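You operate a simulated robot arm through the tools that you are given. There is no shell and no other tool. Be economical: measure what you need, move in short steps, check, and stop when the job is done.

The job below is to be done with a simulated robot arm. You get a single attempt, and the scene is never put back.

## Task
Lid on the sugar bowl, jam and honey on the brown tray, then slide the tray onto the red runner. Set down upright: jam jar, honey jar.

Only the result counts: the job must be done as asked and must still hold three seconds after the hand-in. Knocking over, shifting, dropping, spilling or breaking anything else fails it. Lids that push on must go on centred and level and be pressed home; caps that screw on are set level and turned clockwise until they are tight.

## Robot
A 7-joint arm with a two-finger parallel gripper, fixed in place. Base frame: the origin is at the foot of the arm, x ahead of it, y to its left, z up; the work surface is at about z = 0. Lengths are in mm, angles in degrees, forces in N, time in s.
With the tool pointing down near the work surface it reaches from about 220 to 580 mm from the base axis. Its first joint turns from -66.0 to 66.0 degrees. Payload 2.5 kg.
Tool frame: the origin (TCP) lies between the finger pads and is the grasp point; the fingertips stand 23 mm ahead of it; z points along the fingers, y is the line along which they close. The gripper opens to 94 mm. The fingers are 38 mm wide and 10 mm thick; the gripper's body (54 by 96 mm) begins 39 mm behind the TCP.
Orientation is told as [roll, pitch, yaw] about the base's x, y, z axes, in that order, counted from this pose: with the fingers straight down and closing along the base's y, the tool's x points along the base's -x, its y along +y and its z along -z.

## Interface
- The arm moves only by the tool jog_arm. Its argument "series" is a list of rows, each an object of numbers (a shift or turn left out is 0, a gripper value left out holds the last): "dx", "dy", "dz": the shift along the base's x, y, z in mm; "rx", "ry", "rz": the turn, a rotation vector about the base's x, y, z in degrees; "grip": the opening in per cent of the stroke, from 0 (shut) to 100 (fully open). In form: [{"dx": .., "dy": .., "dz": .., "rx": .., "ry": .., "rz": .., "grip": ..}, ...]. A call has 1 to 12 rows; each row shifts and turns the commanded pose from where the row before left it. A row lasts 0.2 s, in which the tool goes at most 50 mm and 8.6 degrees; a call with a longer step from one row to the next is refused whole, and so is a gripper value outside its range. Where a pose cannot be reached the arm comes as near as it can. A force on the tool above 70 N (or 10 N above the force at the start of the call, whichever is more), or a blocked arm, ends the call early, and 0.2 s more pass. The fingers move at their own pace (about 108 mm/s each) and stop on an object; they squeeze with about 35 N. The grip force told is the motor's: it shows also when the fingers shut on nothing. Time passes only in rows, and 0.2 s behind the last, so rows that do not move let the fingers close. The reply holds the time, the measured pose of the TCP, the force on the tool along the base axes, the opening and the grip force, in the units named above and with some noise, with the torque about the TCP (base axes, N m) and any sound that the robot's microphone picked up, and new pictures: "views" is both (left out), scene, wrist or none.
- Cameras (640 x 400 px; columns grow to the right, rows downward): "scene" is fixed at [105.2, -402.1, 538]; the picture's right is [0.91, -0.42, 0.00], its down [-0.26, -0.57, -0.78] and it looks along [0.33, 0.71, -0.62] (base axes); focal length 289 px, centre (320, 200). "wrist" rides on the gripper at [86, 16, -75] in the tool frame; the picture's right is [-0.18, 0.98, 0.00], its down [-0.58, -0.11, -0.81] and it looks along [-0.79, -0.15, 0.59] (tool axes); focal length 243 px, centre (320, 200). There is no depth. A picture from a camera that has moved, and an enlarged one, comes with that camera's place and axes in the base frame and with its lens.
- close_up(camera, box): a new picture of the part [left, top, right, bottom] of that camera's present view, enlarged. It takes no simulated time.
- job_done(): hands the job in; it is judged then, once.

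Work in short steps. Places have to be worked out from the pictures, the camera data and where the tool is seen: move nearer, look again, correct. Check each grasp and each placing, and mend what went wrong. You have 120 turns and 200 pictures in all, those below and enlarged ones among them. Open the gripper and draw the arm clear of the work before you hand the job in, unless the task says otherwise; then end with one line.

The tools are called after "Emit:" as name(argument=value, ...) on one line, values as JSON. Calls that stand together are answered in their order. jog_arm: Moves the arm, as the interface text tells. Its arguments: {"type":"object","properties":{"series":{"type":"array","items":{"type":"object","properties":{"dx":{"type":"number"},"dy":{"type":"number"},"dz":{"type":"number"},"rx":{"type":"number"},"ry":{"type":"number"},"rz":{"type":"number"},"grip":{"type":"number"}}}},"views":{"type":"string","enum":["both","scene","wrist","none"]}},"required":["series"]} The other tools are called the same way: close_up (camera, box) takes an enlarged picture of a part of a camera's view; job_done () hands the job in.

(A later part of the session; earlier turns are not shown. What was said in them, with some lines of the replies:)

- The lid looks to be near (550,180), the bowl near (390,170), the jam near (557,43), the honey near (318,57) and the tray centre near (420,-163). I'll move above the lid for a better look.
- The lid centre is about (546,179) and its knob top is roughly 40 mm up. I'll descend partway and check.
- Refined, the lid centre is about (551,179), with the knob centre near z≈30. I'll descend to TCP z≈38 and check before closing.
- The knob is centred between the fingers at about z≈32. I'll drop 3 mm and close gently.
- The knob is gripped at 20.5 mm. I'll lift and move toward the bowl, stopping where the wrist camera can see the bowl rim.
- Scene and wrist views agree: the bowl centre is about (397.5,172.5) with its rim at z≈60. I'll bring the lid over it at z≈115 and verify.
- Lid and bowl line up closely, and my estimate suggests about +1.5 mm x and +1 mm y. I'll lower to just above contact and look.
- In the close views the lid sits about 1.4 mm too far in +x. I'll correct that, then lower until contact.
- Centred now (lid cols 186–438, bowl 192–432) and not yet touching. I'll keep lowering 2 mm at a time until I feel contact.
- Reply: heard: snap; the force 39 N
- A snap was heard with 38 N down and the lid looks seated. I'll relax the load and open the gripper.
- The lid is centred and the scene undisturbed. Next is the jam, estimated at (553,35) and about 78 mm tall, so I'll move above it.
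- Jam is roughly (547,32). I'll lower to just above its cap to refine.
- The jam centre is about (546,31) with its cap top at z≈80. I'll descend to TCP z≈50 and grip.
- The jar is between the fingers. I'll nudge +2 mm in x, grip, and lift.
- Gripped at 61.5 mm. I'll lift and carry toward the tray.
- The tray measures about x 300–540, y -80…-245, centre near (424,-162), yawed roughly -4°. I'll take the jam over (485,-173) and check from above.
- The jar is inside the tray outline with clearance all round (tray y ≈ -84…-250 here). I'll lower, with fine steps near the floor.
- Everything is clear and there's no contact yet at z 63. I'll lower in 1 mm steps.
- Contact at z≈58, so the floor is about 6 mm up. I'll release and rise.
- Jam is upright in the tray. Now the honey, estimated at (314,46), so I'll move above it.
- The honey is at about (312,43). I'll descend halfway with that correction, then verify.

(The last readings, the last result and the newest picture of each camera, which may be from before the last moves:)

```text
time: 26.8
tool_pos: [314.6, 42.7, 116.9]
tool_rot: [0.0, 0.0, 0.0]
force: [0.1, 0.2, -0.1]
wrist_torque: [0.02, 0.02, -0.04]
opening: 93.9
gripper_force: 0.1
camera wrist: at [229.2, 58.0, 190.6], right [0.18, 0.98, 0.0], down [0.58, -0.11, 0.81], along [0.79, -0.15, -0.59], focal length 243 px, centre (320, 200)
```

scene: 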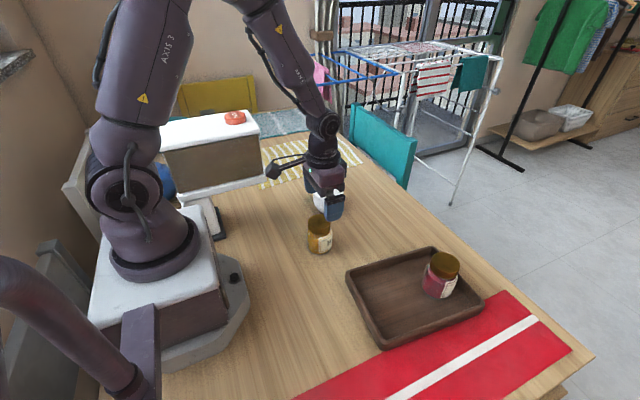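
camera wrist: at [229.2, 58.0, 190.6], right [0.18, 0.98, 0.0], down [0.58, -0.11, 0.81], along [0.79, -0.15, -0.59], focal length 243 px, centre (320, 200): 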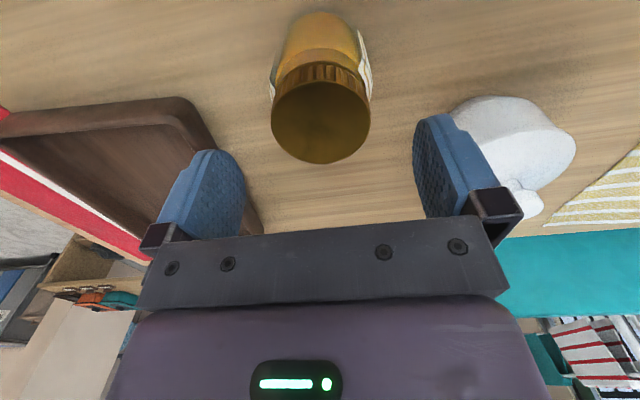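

A small correction of -3 mm x and +1 mm y, then I'll descend and grip.

Emit:
jog_arm(series=[{"dx": -3, "dy": 1, "dz": -22}, {"dz": -22}, {"dz": -21}, {}, {}], views="wrist")

Emit:
close_up(camera="scene", box=[280, 190, 360, 260])

```text
time: 28.0
tool_pos: [310.7, 42.6, 51.1]
tool_rot: [0.1, 0.0, -0.1]
force: [-0.3, -0.4, 0.3]
wrist_torque: [-0.02, -0.02, 0.01]
opening: 94.0
gripper_force: 0.1
camera wrist: at [224.6, 58.5, 126.0], right [0.18, 0.98, 0.0], down [0.58, -0.11, 0.81], along [0.79, -0.15, -0.59], focal length 243 px, centre (320, 200)
```

wrist: 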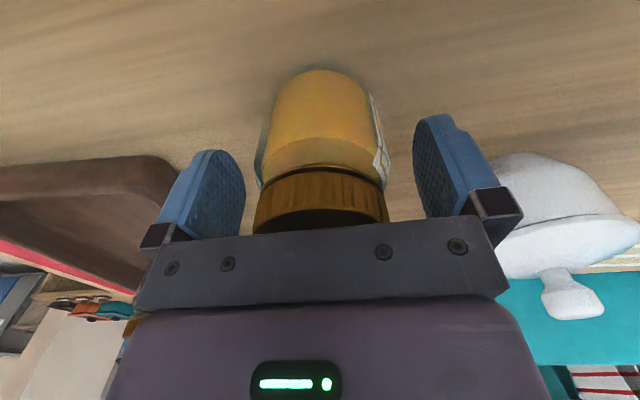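

```text
5.71 times, centred on (320, 225) of scene
camera zoom: at [105.2, -402.1, 538.0], right [0.91, -0.42, 0.0], down [-0.26, -0.57, -0.78], along [0.33, 0.71, -0.62], focal length 1652 px, centre (320, 57)
```

zoom: 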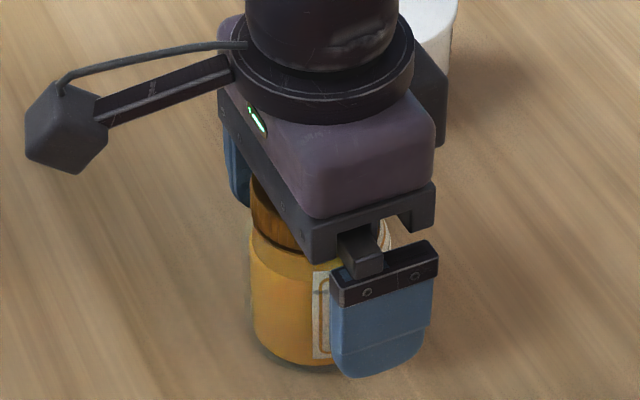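

Emit:
jog_arm(series=[{"dx": 1.5, "dy": 1}, {"grip": 0}, {}, {}], views="none")

```text
time: 29.0
tool_pos: [311.3, 43.2, 49.7]
tool_rot: [0.0, 0.0, 0.1]
force: [-0.2, -1.5, 3.1]
wrist_torque: [0.04, 0.06, 0.02]
opening: 61.4
gripper_force: 34.4
```

Honey is gripped at 61.4 mm. I'll lift and carry it to the left part of the tray at (369,-167).

Emit:
jog_arm(series=[{"dz": 10}, {"dz": 35}, {"dz": 45}, {"dx": 12, "dy": -42}, {"dx": 12, "dy": -42}, {"dx": 12, "dy": -42}, {"dx": 12, "dy": -42}, {"dx": 10, "dy": -42}, {"dz": -20}, {}])

Emit:
close_up(camera="scene", box=[310, 190, 500, 360])

```text
time: 31.2
tool_pos: [369.4, -167.4, 120.8]
tool_rot: [-0.1, 0.0, 0.0]
force: [-0.5, 0.2, -4.1]
wrist_torque: [-0.01, 0.0, -0.01]
opening: 61.2
gripper_force: 35.0
camera wrist: at [283.8, -151.5, 195.3], right [0.18, 0.98, 0.0], down [0.58, -0.11, 0.81], along [0.79, -0.15, -0.59], focal length 243 px, centre (320, 200)
```

scene: 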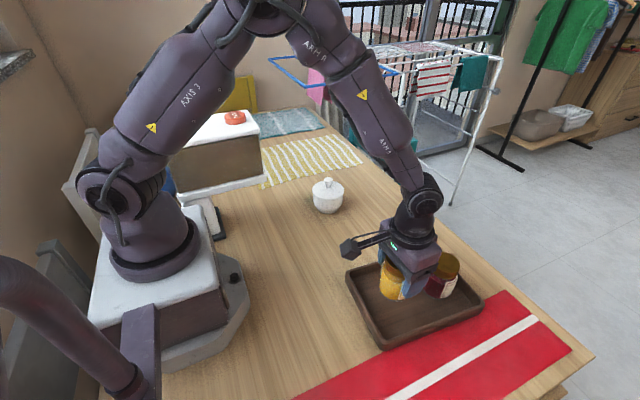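
wrist: 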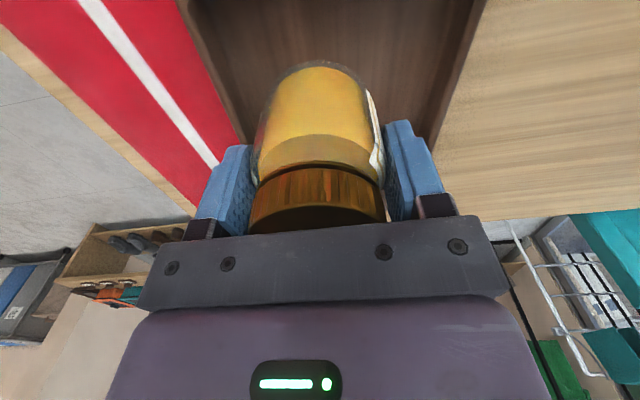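

```text
2.35 times, centred on (405, 275) of scene
camera zoom: at [105.2, -402.1, 538.0], right [0.91, -0.42, 0.0], down [-0.26, -0.57, -0.78], along [0.33, 0.71, -0.62], focal length 680 px, centre (120, 24)
```

zoom: 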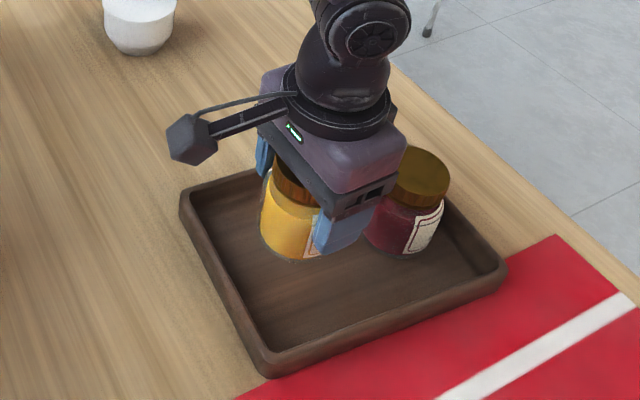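

Position is good. I'll lower toward the floor, expecting contact near z≈57.

Emit:
jog_arm(series=[{"dz": -25}, {"dz": -20}, {"dz": -10}, {"dz": -4}, {}], views="scene")

```text
time: 32.4
tool_pos: [369.8, -164.9, 63.4]
tool_rot: [0.1, 0.0, 0.0]
force: [0.5, -1.1, -3.4]
wrist_torque: [-0.01, 0.02, 0.03]
opening: 61.2
gripper_force: 34.7
```

scene: 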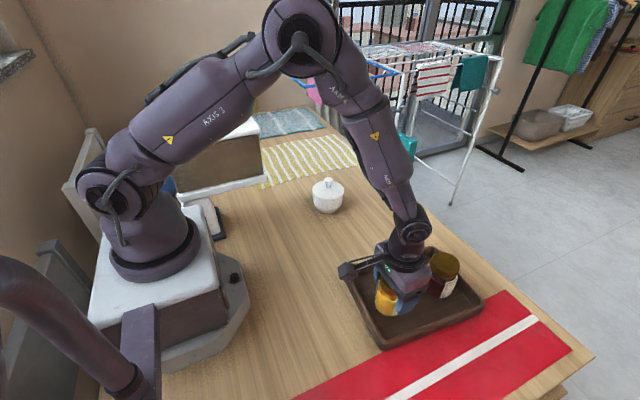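

Emit:
jog_arm(series=[{"dz": -1.5}, {"dz": -1.5}, {"dz": -1.2}, {"dz": -1}, {}], views="none")

```text
time: 33.6
tool_pos: [368.8, -166.2, 57.1]
tool_rot: [0.0, 0.0, 0.0]
force: [1.1, -0.3, -3.4]
wrist_torque: [-0.01, -0.02, -0.02]
opening: 61.1
gripper_force: 34.4
```

Emit:
jog_arm(series=[{"dz": -1}, {"dz": -1}, {}], views="none")

```text
time: 34.4
tool_pos: [369.9, -165.4, 55.5]
tool_rot: [0.0, -0.1, 0.0]
force: [-4.1, 2.3, 16.8]
wrist_torque: [0.31, 0.19, -0.02]
opening: 61.2
gripper_force: 35.5
```

Contact made at 16.8 N. I'll release and rise.

Emit:
jog_arm(series=[{"dz": 0.7}, {"grip": 82}, {}, {"dz": 15}, {"dz": 40}, {"dz": 40}, {}])

Emit:
close_up(camera="scene", box=[310, 220, 500, 370])

```text
time: 36.0
tool_pos: [369.7, -164.2, 151.2]
tool_rot: [-0.1, 0.1, -0.1]
force: [0.7, -0.2, -0.2]
wrist_torque: [0.02, -0.04, 0.0]
opening: 77.2
gripper_force: 0.1
camera wrist: at [285.0, -148.0, 227.1], right [0.18, 0.98, 0.0], down [0.58, -0.11, 0.81], along [0.79, -0.15, -0.59], focal length 243 px, centre (320, 200)
```

scene: 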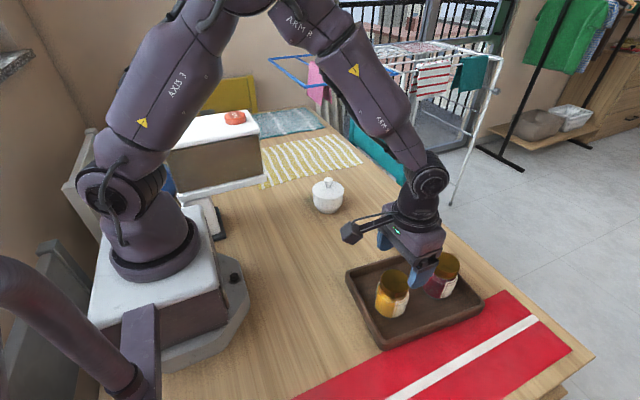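
wrist: 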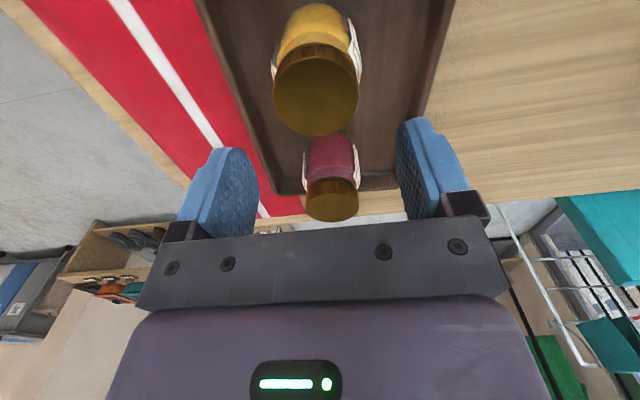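

```text
2.67 times, centred on (405, 295) of scene
camera zoom: at [105.2, -402.1, 538.0], right [0.91, -0.42, 0.0], down [-0.26, -0.57, -0.78], along [0.33, 0.71, -0.62], focal length 771 px, centre (93, -53)
```

zoom: 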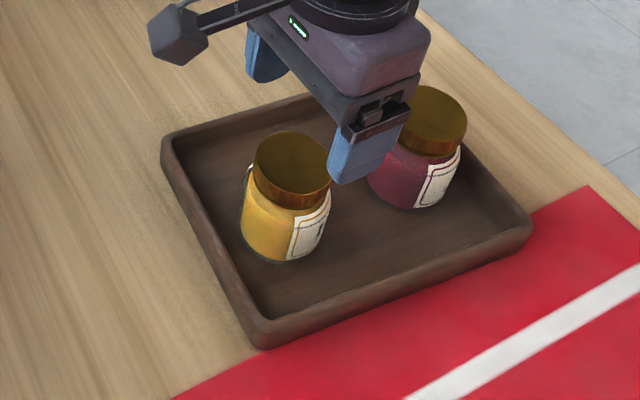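

Both jars stand upright in the tray. I'll push the tray from its +y side, so I move to (426,-45), close the fingers and lower to z≈35.

Emit:
jog_arm(series=[{"dx": 18, "dy": 40, "grip": 0}, {"dx": 19, "dy": 40}, {"dx": 19, "dy": 40}, {"dz": -40}, {"dz": -40}, {"dz": -34}, {}])

Emit:
close_up(camera="scene", box=[310, 200, 500, 370])

```text
time: 37.6
tool_pos: [429.4, -43.1, 35.9]
tool_rot: [0.0, 0.0, -0.1]
force: [0.3, -0.1, 0.1]
wrist_torque: [0.02, 0.0, 0.0]
opening: 0.0
gripper_force: 35.1
camera wrist: at [342.7, -27.8, 111.5], right [0.18, 0.98, 0.0], down [0.58, -0.11, 0.81], along [0.79, -0.15, -0.59], focal length 243 px, centre (320, 200)
```

scene: 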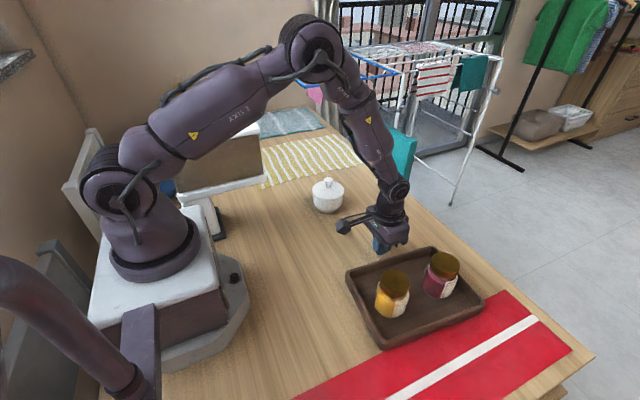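
wrist: 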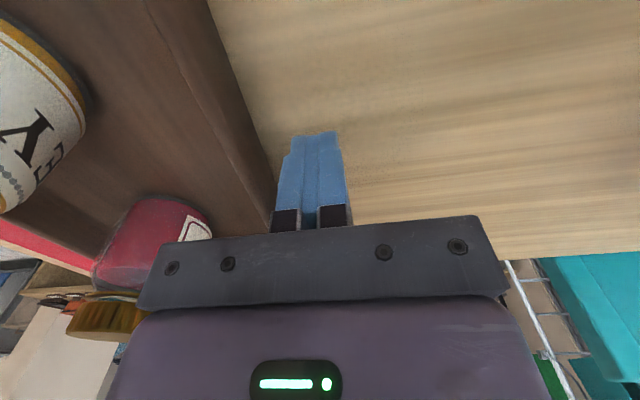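

```text
2.35 times, centred on (405, 285) of scene
camera zoom: at [105.2, -402.1, 538.0], right [0.91, -0.42, 0.0], down [-0.26, -0.57, -0.78], along [0.33, 0.71, -0.62], focal length 680 px, centre (120, 0)
```

zoom: 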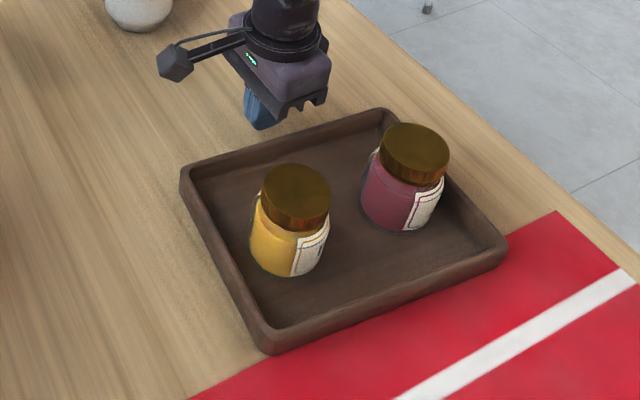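

Fingers are clear and the body will stay about 17 mm short of the jars. I'll approach and start a slow push.

Emit:
jog_arm(series=[{"dx": -2, "dy": -10}, {"dy": -5}, {"dy": -4}, {"dy": -4}, {"dy": -4}, {"dy": -5}, {"dy": -5}, {"dy": -5}, {"dy": -5}, {"dy": -5}, {"dy": -4}, {}])

Emit:
close_up(camera="scene", box=[310, 200, 500, 370])

```text
time: 40.2
tool_pos: [424.7, -101.3, 38.9]
tool_rot: [0.0, 0.0, 0.0]
force: [-1.0, 5.5, 1.2]
wrist_torque: [0.04, 0.03, -0.01]
opening: 0.0
gripper_force: 35.2
camera wrist: at [338.8, -85.2, 112.7], right [0.18, 0.98, 0.0], down [0.58, -0.11, 0.81], along [0.79, -0.15, -0.59], focal length 243 px, centre (320, 200)
```

scene: 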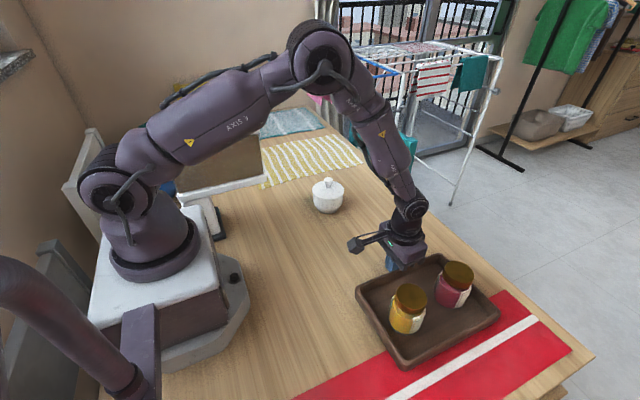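
wrist: 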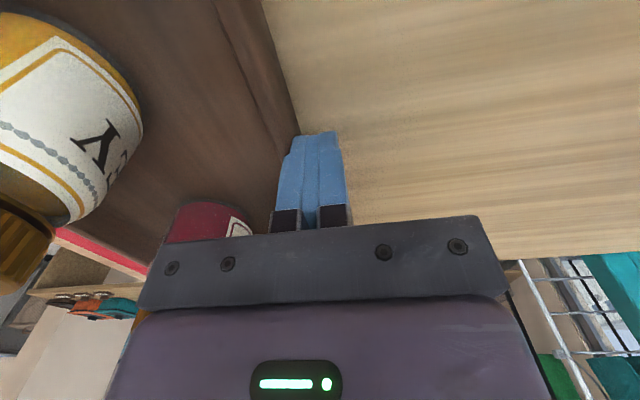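

```text
2.35 times, centred on (405, 285) of scene
camera zoom: at [105.2, -402.1, 538.0], right [0.91, -0.42, 0.0], down [-0.26, -0.57, -0.78], along [0.33, 0.71, -0.62], focal length 680 px, centre (120, 0)
```

zoom: 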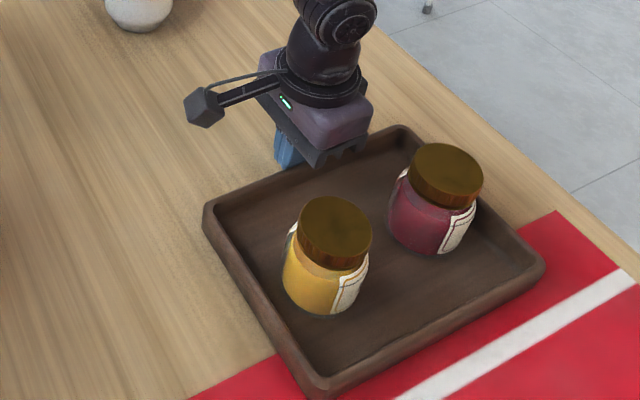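

The tray slides cleanly and has squared up (yaw ≈ -1°, centre ≈ (430,-197)). I'll continue slowly for about 55 mm.

Emit:
jog_arm(series=[{"dy": -2, "dz": -2}, {"dy": -5}, {"dy": -5}, {"dy": -5}, {"dy": -5}, {"dy": -5}, {"dy": -5}, {"dy": -5}, {"dy": -5}, {"dy": -5}, {"dy": -4}, {"dy": -2}])

Emit:
close_up(camera="scene", box=[320, 220, 540, 400])

```text
time: 42.8
tool_pos: [424.5, -154.9, 34.4]
tool_rot: [0.0, 0.0, 0.0]
force: [0.6, 5.0, 1.8]
wrist_torque: [0.05, -0.01, 0.01]
opening: 0.0
gripper_force: 34.8
camera wrist: at [338.4, -138.4, 109.9], right [0.18, 0.98, 0.0], down [0.58, -0.11, 0.81], along [0.79, -0.15, -0.59], focal length 243 px, centre (320, 200)
```

scene: 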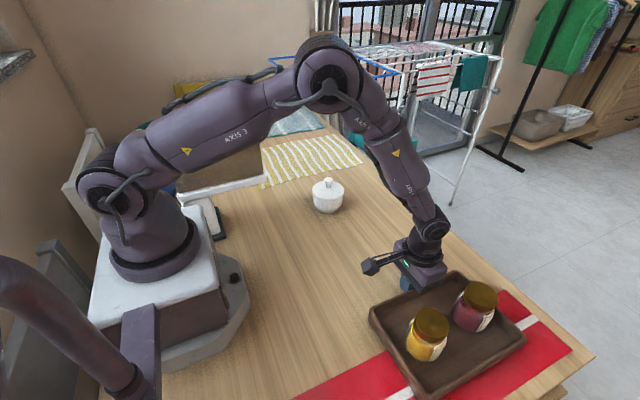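
wrist: 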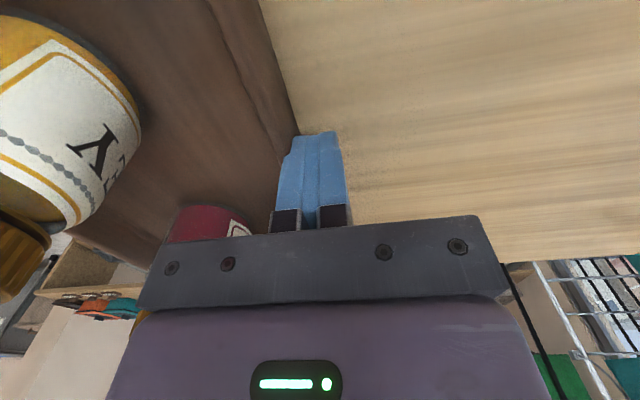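

```text
2.22 times, centred on (430, 310) of scene
camera zoom: at [105.2, -402.1, 538.0], right [0.91, -0.42, 0.0], down [-0.26, -0.57, -0.78], along [0.33, 0.71, -0.62], focal length 642 px, centre (76, -44)
```

zoom: 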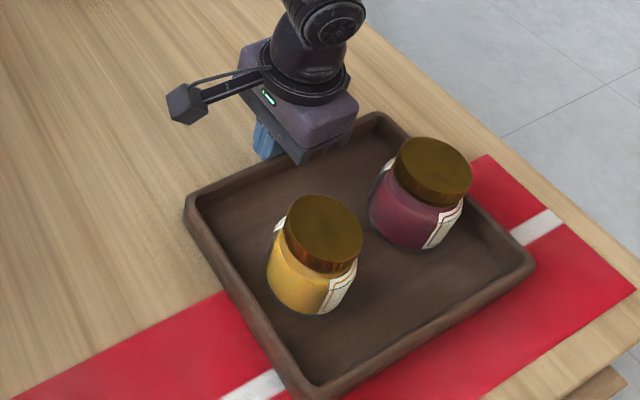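

Steady. The tray centre is now ≈ -250 and the runner centre ≈ -308, so I'll push about 55 mm more.

Emit:
jog_arm(series=[{"dy": -3}, {"dy": -5}, {"dy": -5}, {"dy": -5}, {"dy": -5}, {"dy": -5}, {"dy": -5}, {"dy": -5}, {"dy": -5}, {"dy": -5}, {"dy": -4}, {"dy": -2}])

Emit:
close_up(camera="scene", box=[360, 220, 600, 400])

```text
time: 45.4
tool_pos: [423.6, -208.5, 33.6]
tool_rot: [0.0, 0.0, 0.0]
force: [-0.6, 5.5, 1.6]
wrist_torque: [0.05, -0.01, 0.03]
opening: 0.1
gripper_force: 34.6
camera wrist: at [338.4, -191.8, 109.7], right [0.18, 0.98, 0.0], down [0.58, -0.11, 0.81], along [0.79, -0.15, -0.59], focal length 243 px, centre (320, 200)
```

scene: 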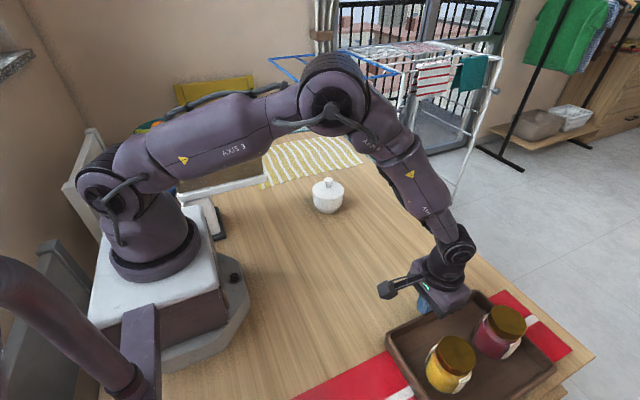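
wrist: 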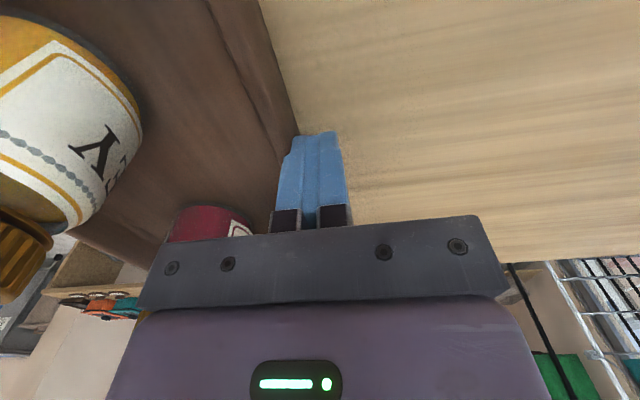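

```text
2.22 times, centred on (480, 310) of scene
camera zoom: at [105.2, -402.1, 538.0], right [0.91, -0.42, 0.0], down [-0.26, -0.57, -0.78], along [0.33, 0.71, -0.62], focal length 642 px, centre (-36, -44)
```

zoom: 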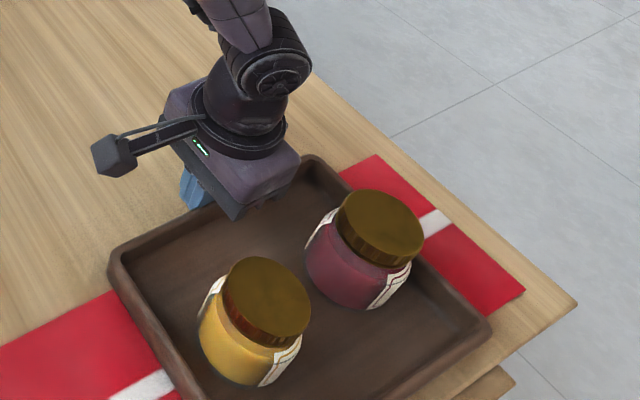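

The tray is centred on the runner (centre ≈ -304, stripe -303…-308), well inside the table edge, with both jars upright. I'll back off, rise, and check.

Emit:
jog_arm(series=[{"dy": 5}, {"dy": 25}, {"dy": 30}, {"dz": 40}, {"dy": 30, "dz": 40}, {"dx": -30, "dy": 30, "dz": 15}, {"dx": -30, "dy": 30, "dz": 15}, {"dx": -20, "dy": 20, "grip": 60}, {}, {}])

Emit:
close_up(camera="scene", box=[300, 160, 600, 400])

```text
time: 47.6
tool_pos: [344.0, -38.6, 144.9]
tool_rot: [0.0, 0.0, 0.0]
force: [0.3, 0.4, 0.0]
wrist_torque: [0.0, -0.01, -0.04]
opening: 56.3
gripper_force: 0.1
camera wrist: at [257.7, -21.9, 219.8], right [0.18, 0.98, 0.0], down [0.58, -0.11, 0.81], along [0.79, -0.15, -0.59], focal length 243 px, centre (320, 200)
```

scene: 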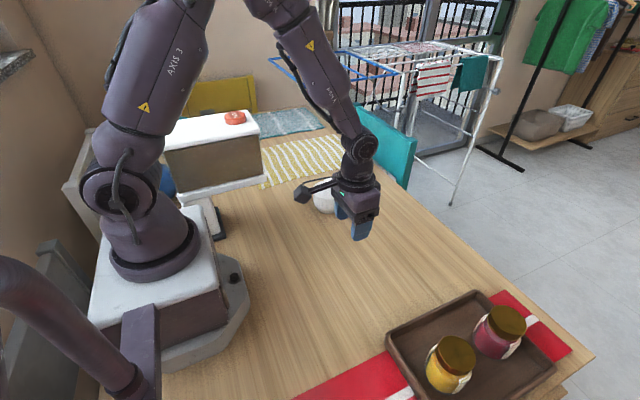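
wrist: 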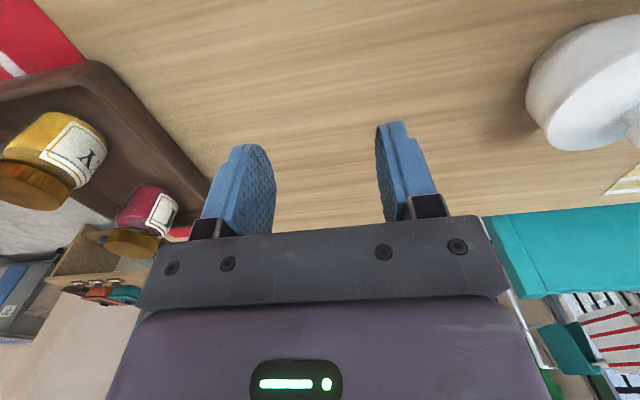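

```text
1.67 times, centred on (450, 280) of scene
camera zoom: at [105.2, -402.1, 538.0], right [0.91, -0.42, 0.0], down [-0.26, -0.57, -0.78], along [0.33, 0.71, -0.62], focal length 482 px, centre (103, 67)
```

zoom: 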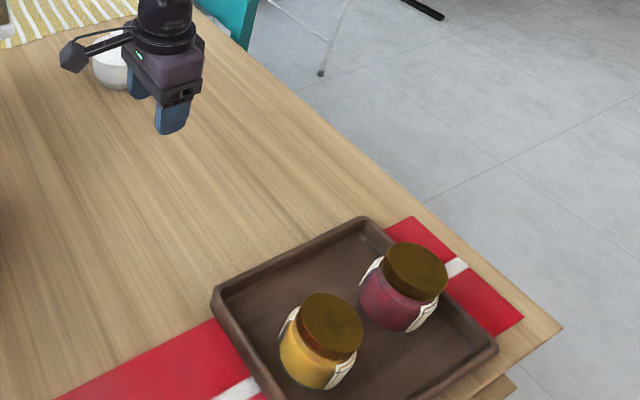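

The tray sits centred on the runner, both jars are upright, the lid is seated, and the arm is clear with the gripper open. I'm handing in.

Emit:
job_done()

```text
The job is handed in.
```

The lid is snapped onto the sugar bowl, the jam and honey stand upright on the brown tray, and the tray is centred on the red runner; the job is handed in.
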